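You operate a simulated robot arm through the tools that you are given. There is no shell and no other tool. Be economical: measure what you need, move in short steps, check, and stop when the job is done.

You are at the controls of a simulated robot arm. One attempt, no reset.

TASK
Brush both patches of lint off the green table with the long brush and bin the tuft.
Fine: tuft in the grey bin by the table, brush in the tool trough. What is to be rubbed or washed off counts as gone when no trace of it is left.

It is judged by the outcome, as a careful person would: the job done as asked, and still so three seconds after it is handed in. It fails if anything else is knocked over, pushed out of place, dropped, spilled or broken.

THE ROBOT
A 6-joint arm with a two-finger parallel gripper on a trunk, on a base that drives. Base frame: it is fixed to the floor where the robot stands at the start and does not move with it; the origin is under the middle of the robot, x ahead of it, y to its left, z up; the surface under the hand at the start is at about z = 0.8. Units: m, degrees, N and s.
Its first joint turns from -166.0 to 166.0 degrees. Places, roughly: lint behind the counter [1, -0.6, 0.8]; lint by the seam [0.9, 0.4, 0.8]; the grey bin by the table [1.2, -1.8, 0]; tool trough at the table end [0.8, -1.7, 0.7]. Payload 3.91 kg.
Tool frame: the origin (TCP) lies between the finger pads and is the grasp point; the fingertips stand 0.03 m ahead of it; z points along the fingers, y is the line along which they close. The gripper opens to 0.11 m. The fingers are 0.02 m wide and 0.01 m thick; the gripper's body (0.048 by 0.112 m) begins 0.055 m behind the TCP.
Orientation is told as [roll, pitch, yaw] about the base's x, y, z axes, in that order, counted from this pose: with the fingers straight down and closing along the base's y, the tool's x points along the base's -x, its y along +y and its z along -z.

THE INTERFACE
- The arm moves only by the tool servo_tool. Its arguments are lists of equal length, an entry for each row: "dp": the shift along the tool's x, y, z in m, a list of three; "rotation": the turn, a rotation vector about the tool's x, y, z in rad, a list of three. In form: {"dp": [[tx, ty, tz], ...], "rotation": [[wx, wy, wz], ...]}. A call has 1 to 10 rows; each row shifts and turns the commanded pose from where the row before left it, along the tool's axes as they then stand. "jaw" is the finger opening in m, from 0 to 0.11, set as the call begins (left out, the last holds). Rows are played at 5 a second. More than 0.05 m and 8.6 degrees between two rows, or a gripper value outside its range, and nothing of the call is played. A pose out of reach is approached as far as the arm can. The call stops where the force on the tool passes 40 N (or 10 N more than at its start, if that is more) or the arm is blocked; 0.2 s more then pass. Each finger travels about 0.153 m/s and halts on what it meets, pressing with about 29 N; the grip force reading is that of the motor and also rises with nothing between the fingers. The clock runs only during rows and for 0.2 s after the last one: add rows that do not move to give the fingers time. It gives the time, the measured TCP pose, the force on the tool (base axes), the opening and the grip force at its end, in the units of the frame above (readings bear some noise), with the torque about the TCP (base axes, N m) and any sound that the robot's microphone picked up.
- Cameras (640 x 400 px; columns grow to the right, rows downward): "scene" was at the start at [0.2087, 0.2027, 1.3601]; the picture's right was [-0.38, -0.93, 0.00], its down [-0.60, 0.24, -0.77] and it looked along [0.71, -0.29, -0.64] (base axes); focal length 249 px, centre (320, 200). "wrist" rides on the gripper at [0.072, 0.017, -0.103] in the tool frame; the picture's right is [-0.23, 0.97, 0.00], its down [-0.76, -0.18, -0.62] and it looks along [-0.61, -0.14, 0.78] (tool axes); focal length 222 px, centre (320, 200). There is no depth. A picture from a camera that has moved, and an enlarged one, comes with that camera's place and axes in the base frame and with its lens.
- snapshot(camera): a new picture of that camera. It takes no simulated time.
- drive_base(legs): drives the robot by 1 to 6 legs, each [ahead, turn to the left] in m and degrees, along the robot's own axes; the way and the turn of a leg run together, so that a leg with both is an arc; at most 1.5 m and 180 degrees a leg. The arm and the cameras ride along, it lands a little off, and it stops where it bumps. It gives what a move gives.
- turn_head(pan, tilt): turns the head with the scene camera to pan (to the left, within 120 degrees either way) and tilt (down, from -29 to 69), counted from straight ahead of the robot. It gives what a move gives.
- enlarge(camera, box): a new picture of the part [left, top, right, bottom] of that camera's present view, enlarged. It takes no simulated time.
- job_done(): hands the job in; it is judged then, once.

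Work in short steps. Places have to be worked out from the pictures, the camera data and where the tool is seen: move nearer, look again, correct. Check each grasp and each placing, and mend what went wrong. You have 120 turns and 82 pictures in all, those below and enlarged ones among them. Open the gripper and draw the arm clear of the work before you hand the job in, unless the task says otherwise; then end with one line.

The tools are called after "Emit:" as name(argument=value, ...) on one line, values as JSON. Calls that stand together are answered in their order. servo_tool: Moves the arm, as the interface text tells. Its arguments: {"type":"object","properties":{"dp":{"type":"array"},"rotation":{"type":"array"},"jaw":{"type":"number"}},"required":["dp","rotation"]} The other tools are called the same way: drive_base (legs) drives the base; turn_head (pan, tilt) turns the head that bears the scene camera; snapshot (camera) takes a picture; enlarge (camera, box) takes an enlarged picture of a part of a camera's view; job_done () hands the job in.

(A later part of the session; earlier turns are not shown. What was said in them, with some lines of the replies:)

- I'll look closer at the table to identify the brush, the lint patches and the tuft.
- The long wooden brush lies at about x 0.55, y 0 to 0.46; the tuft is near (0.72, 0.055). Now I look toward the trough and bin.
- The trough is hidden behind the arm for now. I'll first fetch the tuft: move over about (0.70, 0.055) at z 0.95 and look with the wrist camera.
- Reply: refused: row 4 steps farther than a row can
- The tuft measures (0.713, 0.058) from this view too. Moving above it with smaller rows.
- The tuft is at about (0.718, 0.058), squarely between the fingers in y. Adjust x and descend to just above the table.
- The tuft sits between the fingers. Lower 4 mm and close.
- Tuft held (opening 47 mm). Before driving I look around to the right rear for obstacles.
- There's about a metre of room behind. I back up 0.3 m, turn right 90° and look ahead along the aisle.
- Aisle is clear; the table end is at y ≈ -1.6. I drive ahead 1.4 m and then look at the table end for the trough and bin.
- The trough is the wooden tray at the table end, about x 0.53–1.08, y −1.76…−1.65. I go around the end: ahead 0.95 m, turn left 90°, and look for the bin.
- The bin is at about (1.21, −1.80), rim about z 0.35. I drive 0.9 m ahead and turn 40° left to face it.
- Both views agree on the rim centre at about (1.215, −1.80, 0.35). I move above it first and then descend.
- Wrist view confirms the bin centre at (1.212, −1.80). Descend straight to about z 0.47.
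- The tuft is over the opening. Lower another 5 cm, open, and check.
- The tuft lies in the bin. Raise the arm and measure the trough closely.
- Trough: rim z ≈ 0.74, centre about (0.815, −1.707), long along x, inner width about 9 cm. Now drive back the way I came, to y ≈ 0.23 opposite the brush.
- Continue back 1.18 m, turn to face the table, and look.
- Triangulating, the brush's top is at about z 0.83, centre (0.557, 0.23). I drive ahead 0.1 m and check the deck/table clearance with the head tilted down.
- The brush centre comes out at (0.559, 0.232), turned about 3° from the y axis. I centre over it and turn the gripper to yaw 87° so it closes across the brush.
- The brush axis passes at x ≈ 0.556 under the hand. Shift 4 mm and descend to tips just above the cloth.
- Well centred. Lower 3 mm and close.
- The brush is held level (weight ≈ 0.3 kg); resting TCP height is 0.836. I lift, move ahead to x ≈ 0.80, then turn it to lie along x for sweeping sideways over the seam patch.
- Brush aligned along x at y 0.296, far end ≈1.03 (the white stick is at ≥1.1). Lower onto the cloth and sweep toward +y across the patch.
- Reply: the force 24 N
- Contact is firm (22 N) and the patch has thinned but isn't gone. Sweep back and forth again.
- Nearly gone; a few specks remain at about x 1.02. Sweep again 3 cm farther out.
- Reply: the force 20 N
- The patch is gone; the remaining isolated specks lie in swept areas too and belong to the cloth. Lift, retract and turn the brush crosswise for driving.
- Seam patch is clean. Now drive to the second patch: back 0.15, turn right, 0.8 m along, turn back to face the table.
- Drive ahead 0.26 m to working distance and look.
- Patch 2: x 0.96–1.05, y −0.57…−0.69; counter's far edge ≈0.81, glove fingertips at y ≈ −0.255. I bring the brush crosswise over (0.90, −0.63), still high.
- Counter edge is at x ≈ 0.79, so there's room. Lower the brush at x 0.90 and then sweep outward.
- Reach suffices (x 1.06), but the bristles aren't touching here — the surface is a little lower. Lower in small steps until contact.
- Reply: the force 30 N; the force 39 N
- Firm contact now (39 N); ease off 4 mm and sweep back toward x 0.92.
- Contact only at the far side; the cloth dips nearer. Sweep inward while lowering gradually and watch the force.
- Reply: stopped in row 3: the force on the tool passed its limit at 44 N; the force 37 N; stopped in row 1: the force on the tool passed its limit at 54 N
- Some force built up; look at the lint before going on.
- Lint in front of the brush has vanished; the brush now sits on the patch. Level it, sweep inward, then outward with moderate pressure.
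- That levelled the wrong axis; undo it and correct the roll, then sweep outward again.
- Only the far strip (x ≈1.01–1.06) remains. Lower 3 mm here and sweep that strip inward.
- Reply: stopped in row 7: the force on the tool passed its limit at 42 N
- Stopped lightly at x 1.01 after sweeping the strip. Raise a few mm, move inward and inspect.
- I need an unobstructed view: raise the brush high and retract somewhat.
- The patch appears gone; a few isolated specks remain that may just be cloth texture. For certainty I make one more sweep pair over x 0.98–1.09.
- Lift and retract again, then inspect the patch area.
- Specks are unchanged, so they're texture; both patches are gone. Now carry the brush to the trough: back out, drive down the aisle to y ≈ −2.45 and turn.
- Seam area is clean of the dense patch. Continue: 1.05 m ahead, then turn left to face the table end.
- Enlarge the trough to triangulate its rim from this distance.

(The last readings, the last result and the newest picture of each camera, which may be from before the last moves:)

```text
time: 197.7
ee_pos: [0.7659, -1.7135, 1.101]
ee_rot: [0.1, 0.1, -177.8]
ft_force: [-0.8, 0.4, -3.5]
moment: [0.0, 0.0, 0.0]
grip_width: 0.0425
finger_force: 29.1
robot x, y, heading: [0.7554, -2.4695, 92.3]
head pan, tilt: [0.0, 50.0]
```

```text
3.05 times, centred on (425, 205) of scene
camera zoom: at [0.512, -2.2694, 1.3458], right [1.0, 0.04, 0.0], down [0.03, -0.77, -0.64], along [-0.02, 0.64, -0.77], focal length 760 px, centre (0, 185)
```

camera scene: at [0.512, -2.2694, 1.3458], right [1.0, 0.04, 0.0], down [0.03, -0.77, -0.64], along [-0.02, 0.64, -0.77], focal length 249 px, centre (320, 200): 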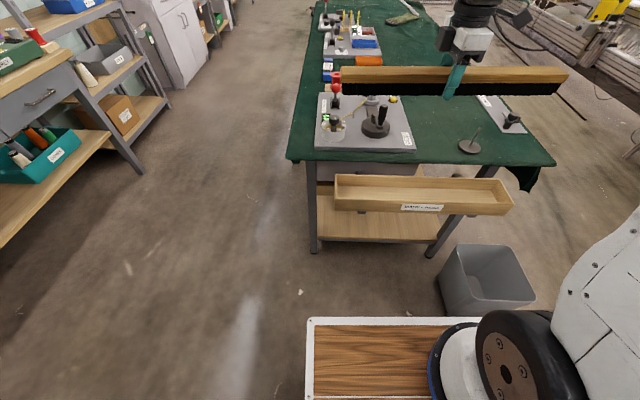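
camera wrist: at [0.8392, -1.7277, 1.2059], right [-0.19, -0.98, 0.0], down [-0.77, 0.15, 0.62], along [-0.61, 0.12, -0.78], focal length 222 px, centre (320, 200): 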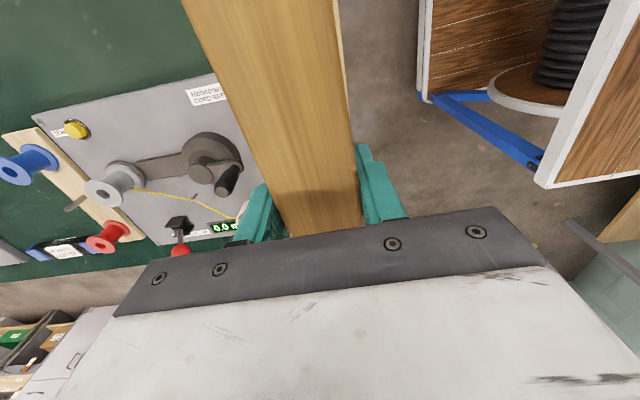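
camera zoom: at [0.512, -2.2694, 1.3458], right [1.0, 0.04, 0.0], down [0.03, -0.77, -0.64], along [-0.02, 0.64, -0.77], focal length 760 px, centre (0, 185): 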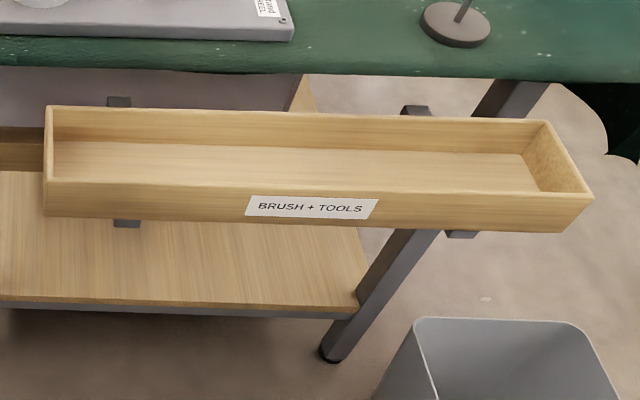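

Combining views: rim z ≈ 0.755, centre (0.81, −1.713), inner length ≈0.525; brush ≈0.49 long, offset about +0.015 along x from the grip. I straighten the yaw, shift x to 0.797, and lower to just above the rim.

Emit:
servo_tool(dp=[[0.03, 0, 0], [0, 0, 0.045], [0, 0, 0.045], [0, 0, 0.045], [0, 0, 0.045], [0, 0, 0.045], [0, 0, 0.045], [0, 0, 0.015], [0, 0, 0]], rotation=[[0, 0, 0.038], [0, 0, 0], [0, 0, 0], [0, 0, 0], [0, 0, 0], [0, 0, 0], [0, 0, 0], [0, 0, 0], [0, 0, 0]])

Emit:
enlarge(camera="scene", box=[320, 130, 530, 240])

Emit:
snapshot(camera="wrist")

```text
time: 199.7
ee_pos: [0.797, -1.7136, 0.8177]
ee_rot: [0.0, 0.1, -179.9]
ft_force: [-0.3, -0.5, -3.5]
moment: [0.0, 0.01, -0.02]
grip_width: 0.0427
finger_force: 29.2
robot x, y, heading: [0.7551, -2.4687, 92.4]
head pan, tilt: [0.0, 50.0]
```

```text
3.05 times, centred on (425, 185) of scene
camera zoom: at [0.5121, -2.2694, 1.3458], right [1.0, 0.04, 0.0], down [0.03, -0.77, -0.64], along [-0.02, 0.64, -0.77], focal length 760 px, centre (0, 246)
```

zoom: 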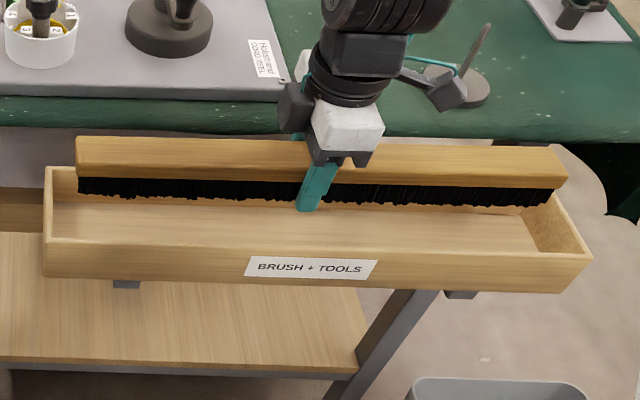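

```text
19 pictures are left
camera wrist: at [0.8695, -1.7309, 0.921], right [-0.23, -0.97, 0.0], down [-0.76, 0.18, 0.62], along [-0.61, 0.14, -0.78], focal length 222 px, centre (320, 200)
```

wrist: 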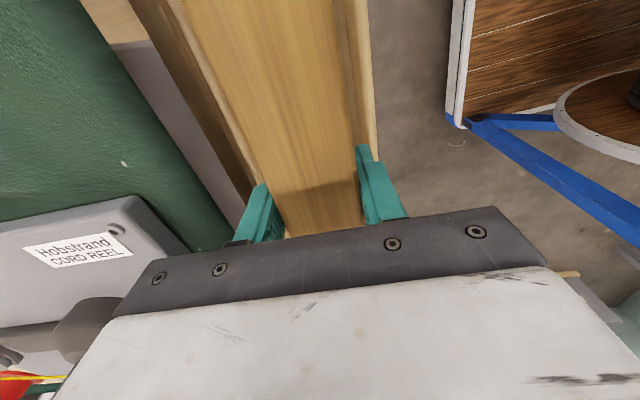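

The brush fits in x (margins ≈2 cm each side). Enlarge the wrist view to judge the y margins.

Emit:
enlarge(camera="wrist", box=[120, 0, 420, 200])

```text
2.00 times, centred on (270, 100) of wrist
camera zoom: at [0.8695, -1.7309, 0.921], right [-0.23, -0.97, 0.0], down [-0.76, 0.18, 0.62], along [-0.61, 0.14, -0.78], focal length 444 px, centre (420, 400)
```

zoom: 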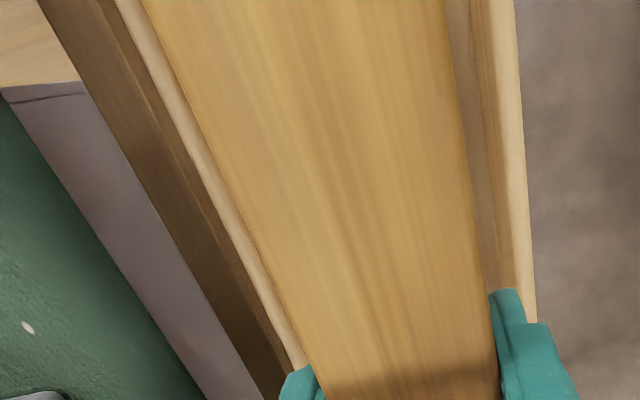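

Wrist view gives trough inside y −1.750…−1.656 (centre −1.703); shift +9 mm in y and lower into it, carefully.

Emit:
servo_tool(dp=[[0, -0.009, 0], [0, 0, 0.015], [0, 0, 0.015], [0, 0, 0.015], [0, 0, 0.01], [0, 0, 0]], rotation=[[0, 0, 0], [0, 0, 0], [0, 0, 0], [0, 0, 0], [0, 0, 0], [0, 0, 0]])

Emit:
enlarge(camera="scene", box=[320, 130, 530, 240])

```text
time: 201.1
ee_pos: [0.7959, -1.7046, 0.7627]
ee_rot: [0.0, 0.1, -179.9]
ft_force: [0.3, 0.2, -3.4]
moment: [-0.02, -0.02, 0.0]
grip_width: 0.0426
finger_force: 28.7
robot x, y, heading: [0.7571, -2.4654, 92.3]
head pan, tilt: [0.0, 50.0]
```

```text
3.05 times, centred on (425, 185) of scene
camera zoom: at [0.5121, -2.2694, 1.3458], right [1.0, 0.04, 0.0], down [0.03, -0.77, -0.64], along [-0.02, 0.64, -0.77], focal length 760 px, centre (0, 246)
```

zoom: 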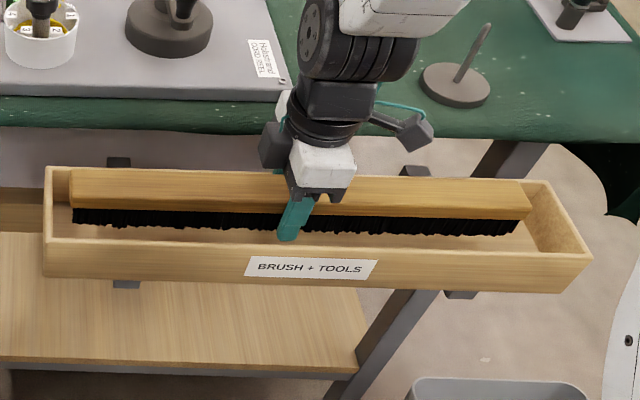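

The brush is inside the trough walls. Lower in small steps until it touches the floor.

Emit:
servo_tool(dp=[[0.006, 0, 0.005], [0, 0, 0.005], [0, 0, 0.003], [0, 0, 0]], rotation=[[0, 0, 0], [0, 0, 0], [0, 0, 0], [0, 0, 0]])

Emit:
servo_tool(dp=[[0, 0, 0.003], [0, 0, 0.003], [0, 0, 0]], rotation=[[0, 0, 0], [0, 0, 0], [0, 0, 0]])

```text
time: 202.1
ee_pos: [0.801, -1.705, 0.748]
ee_rot: [0.1, 0.1, -179.9]
ft_force: [0.5, 0.5, -2.6]
moment: [0.01, 0.01, 0.05]
grip_width: 0.0428
finger_force: 29.3
robot x, y, heading: [0.757, -2.4686, 92.4]
head pan, tilt: [0.0, 50.0]
```

```text
time: 202.9
ee_pos: [0.8026, -1.7054, 0.7431]
ee_rot: [0.1, 0.2, -179.9]
ft_force: [0.5, 1.2, -3.2]
moment: [0.02, 0.01, -0.01]
grip_width: 0.0428
finger_force: 28.6
robot x, y, heading: [0.7547, -2.4654, 92.3]
head pan, tilt: [0.0, 50.0]
```

Emit:
servo_tool(dp=[[0, 0, 0.003], [0, 0, 0.003], [0, 0, 0.002], [0, 0, 0]], rotation=[[0, 0, 0], [0, 0, 0], [0, 0, 0], [0, 0, 0]])

Emit:
enlarge(camera="scene", box=[320, 130, 530, 240])

```text
time: 203.9
ee_pos: [0.8021, -1.705, 0.7356]
ee_rot: [0.1, 0.2, -180.0]
ft_force: [0.1, 0.2, -3.1]
moment: [0.02, 0.0, 0.0]
grip_width: 0.0426
finger_force: 29.0
robot x, y, heading: [0.7556, -2.4678, 92.2]
head pan, tilt: [0.0, 50.0]
```

```text
3.05 times, centred on (425, 185) of scene
camera zoom: at [0.5121, -2.2694, 1.3458], right [1.0, 0.04, 0.0], down [0.03, -0.77, -0.64], along [-0.02, 0.64, -0.77], focal length 760 px, centre (0, 246)
```

zoom: 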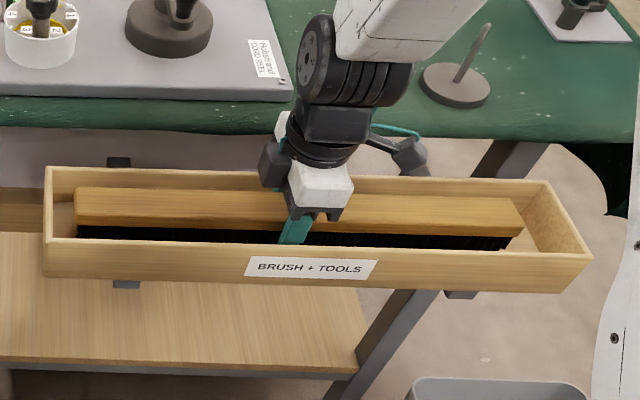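

Still hanging; keep lowering in small steps.

Emit:
servo_tool(dp=[[0, 0, 0.003], [0, 0, 0.003], [0, 0, 0.003], [0, 0, 0]], rotation=[[0, 0, 0], [0, 0, 0], [0, 0, 0], [0, 0, 0]])

Emit:
servo_tool(dp=[[0, 0, 0.002], [0, 0, 0.002], [0, 0, 0]], rotation=[[0, 0, 0], [0, 0, 0], [0, 0, 0]])

```text
time: 204.9
ee_pos: [0.8023, -1.7037, 0.726]
ee_rot: [0.1, 0.1, -179.8]
ft_force: [0.4, -0.2, -3.7]
moment: [-0.01, 0.03, 0.03]
grip_width: 0.0427
finger_force: 28.6
robot x, y, heading: [0.7551, -2.4667, 92.3]
head pan, tilt: [0.0, 50.0]
```

```text
time: 205.5
ee_pos: [0.8025, -1.703, 0.7231]
ee_rot: [-0.1, 0.1, -180.0]
ft_force: [0.1, -5.2, 16.3]
moment: [-0.37, 0.07, 0.38]
grip_width: 0.0428
finger_force: 28.7
robot x, y, heading: [0.7555, -2.4693, 92.3]
head pan, tilt: [0.0, 50.0]
stopped in row 3: the force on the tool passed its limit at 44 N (the readings are from after the stop); the commanded pose is now the measured one
```

Floor contact at TCP 0.723. Ease 1 mm and open only to 62 mm so the fingers stay clear of the walls.

Emit:
servo_tool(dp=[[0, 0, -0.002], [0, 0, 0]], rotation=[[0, 0, 0], [0, 0, 0]])

Emit:
servo_tool(dp=[[0, 0, 0], [0, 0, 0], [0, 0, 0]], rotation=[[0, 0, 0], [0, 0, 0], [0, 0, 0]], jaw=0.06)

Emit:
servo_tool(dp=[[0, 0, -0.02], [0, 0, -0.03], [0, 0, -0.045], [0, 0, -0.045], [0, 0, -0.045], [0, 0, -0.045], [0, 0, -0.045], [0, 0, -0.045], [0, 0, -0.045], [0, 0, 0]], rotation=[[0, 0, 0], [0, 0, 0], [0, 0, 0], [0, 0, 0], [0, 0, 0], [0, 0, 0], [0, 0, 0], [0, 0, 0], [0, 0, 0], [0, 0, 0]])

Emit:
snapshot(camera="scene")

Emit:
snapshot(camera="wrist")

```text
time: 206.1
ee_pos: [0.8014, -1.704, 0.7259]
ee_rot: [0.0, 0.1, -179.9]
ft_force: [0.3, -0.8, -2.6]
moment: [-0.04, 0.03, 0.0]
grip_width: 0.0425
finger_force: 28.6
robot x, y, heading: [0.7556, -2.4673, 92.4]
head pan, tilt: [0.0, 50.0]
```

```text
time: 206.9
ee_pos: [0.8015, -1.7031, 0.7259]
ee_rot: [0.1, 0.1, -179.8]
ft_force: [-0.4, 0.9, -0.2]
moment: [-0.03, -0.01, -0.04]
grip_width: 0.06
finger_force: 0.1
robot x, y, heading: [0.7576, -2.4658, 92.4]
head pan, tilt: [0.0, 50.0]
```

```text
time: 209.1
ee_pos: [0.801, -1.7023, 1.0878]
ee_rot: [0.0, 0.1, -179.9]
ft_force: [-0.7, 1.5, -0.5]
moment: [0.01, 0.01, 0.01]
grip_width: 0.0601
finger_force: 0.1
robot x, y, heading: [0.7517, -2.4652, 92.2]
head pan, tilt: [0.0, 50.0]
```

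```text
15 pictures are left
camera scene: at [0.5122, -2.2694, 1.3458], right [1.0, 0.04, 0.0], down [0.03, -0.77, -0.64], along [-0.02, 0.64, -0.77], focal length 249 px, centre (320, 200)
```

scene: 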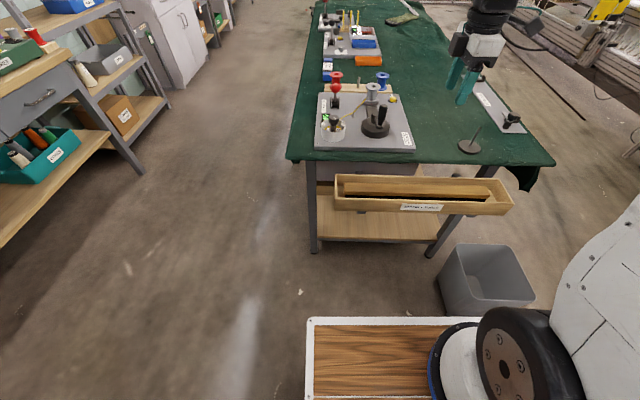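

```text
14 pictures are left
camera wrist: at [0.8733, -1.7201, 1.1925], right [-0.23, -0.97, 0.0], down [-0.76, 0.18, 0.62], along [-0.61, 0.14, -0.78], focal length 222 px, centre (320, 200)
```

wrist: 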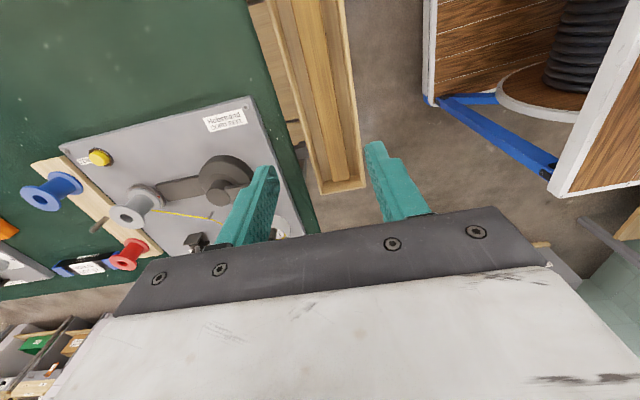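

The brush is in the trough. Check its rest closely and the bin's content.

Emit:
servo_tool(dp=[[0, 0.03, 0], [0, 0.03, 0], [0, 0.03, 0], [0, 0, 0]], rotation=[[0, 0, 0], [0, 0, 0], [0, 0, 0], [0, 0, 0]], jaw=0.11)

Emit:
enlarge(camera="scene", box=[320, 150, 550, 310])

```text
time: 210.1
ee_pos: [0.8, -1.7937, 1.0903]
ee_rot: [0.0, 0.1, -180.0]
ft_force: [0.0, 0.4, 0.2]
moment: [-0.01, -0.05, 0.0]
grip_width: 0.11
finger_force: 0.0
robot x, y, heading: [0.7546, -2.468, 92.3]
head pan, tilt: [0.0, 50.0]
```

```text
2.50 times, centred on (435, 230) of scene
camera zoom: at [0.5122, -2.2694, 1.3458], right [1.0, 0.04, 0.0], down [0.03, -0.77, -0.64], along [-0.02, 0.64, -0.77], focal length 623 px, centre (32, 125)
```

zoom: 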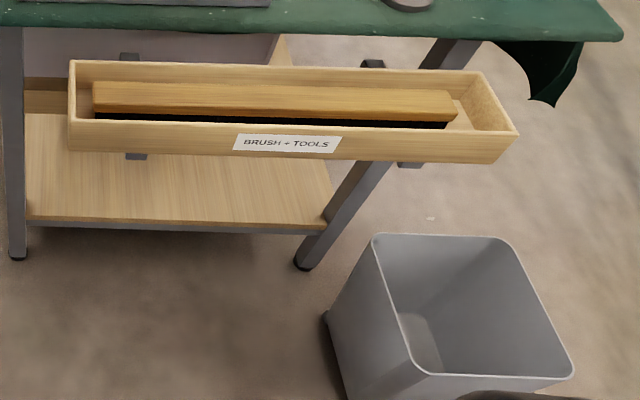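

The brush lies flat in the trough, the tuft was seen in the bin, both patches are gone, and the arm is clear. Handing in.

Emit:
job_done()

```text
The job is handed in.
```

Both lint patches are brushed off the green table, the tuft is in the grey bin and the long brush lies in the tool trough. A few isolated pale specks remain on the cloth; they stayed put under repeated sweeps, so I took them to be part of the cloth rather than lint.
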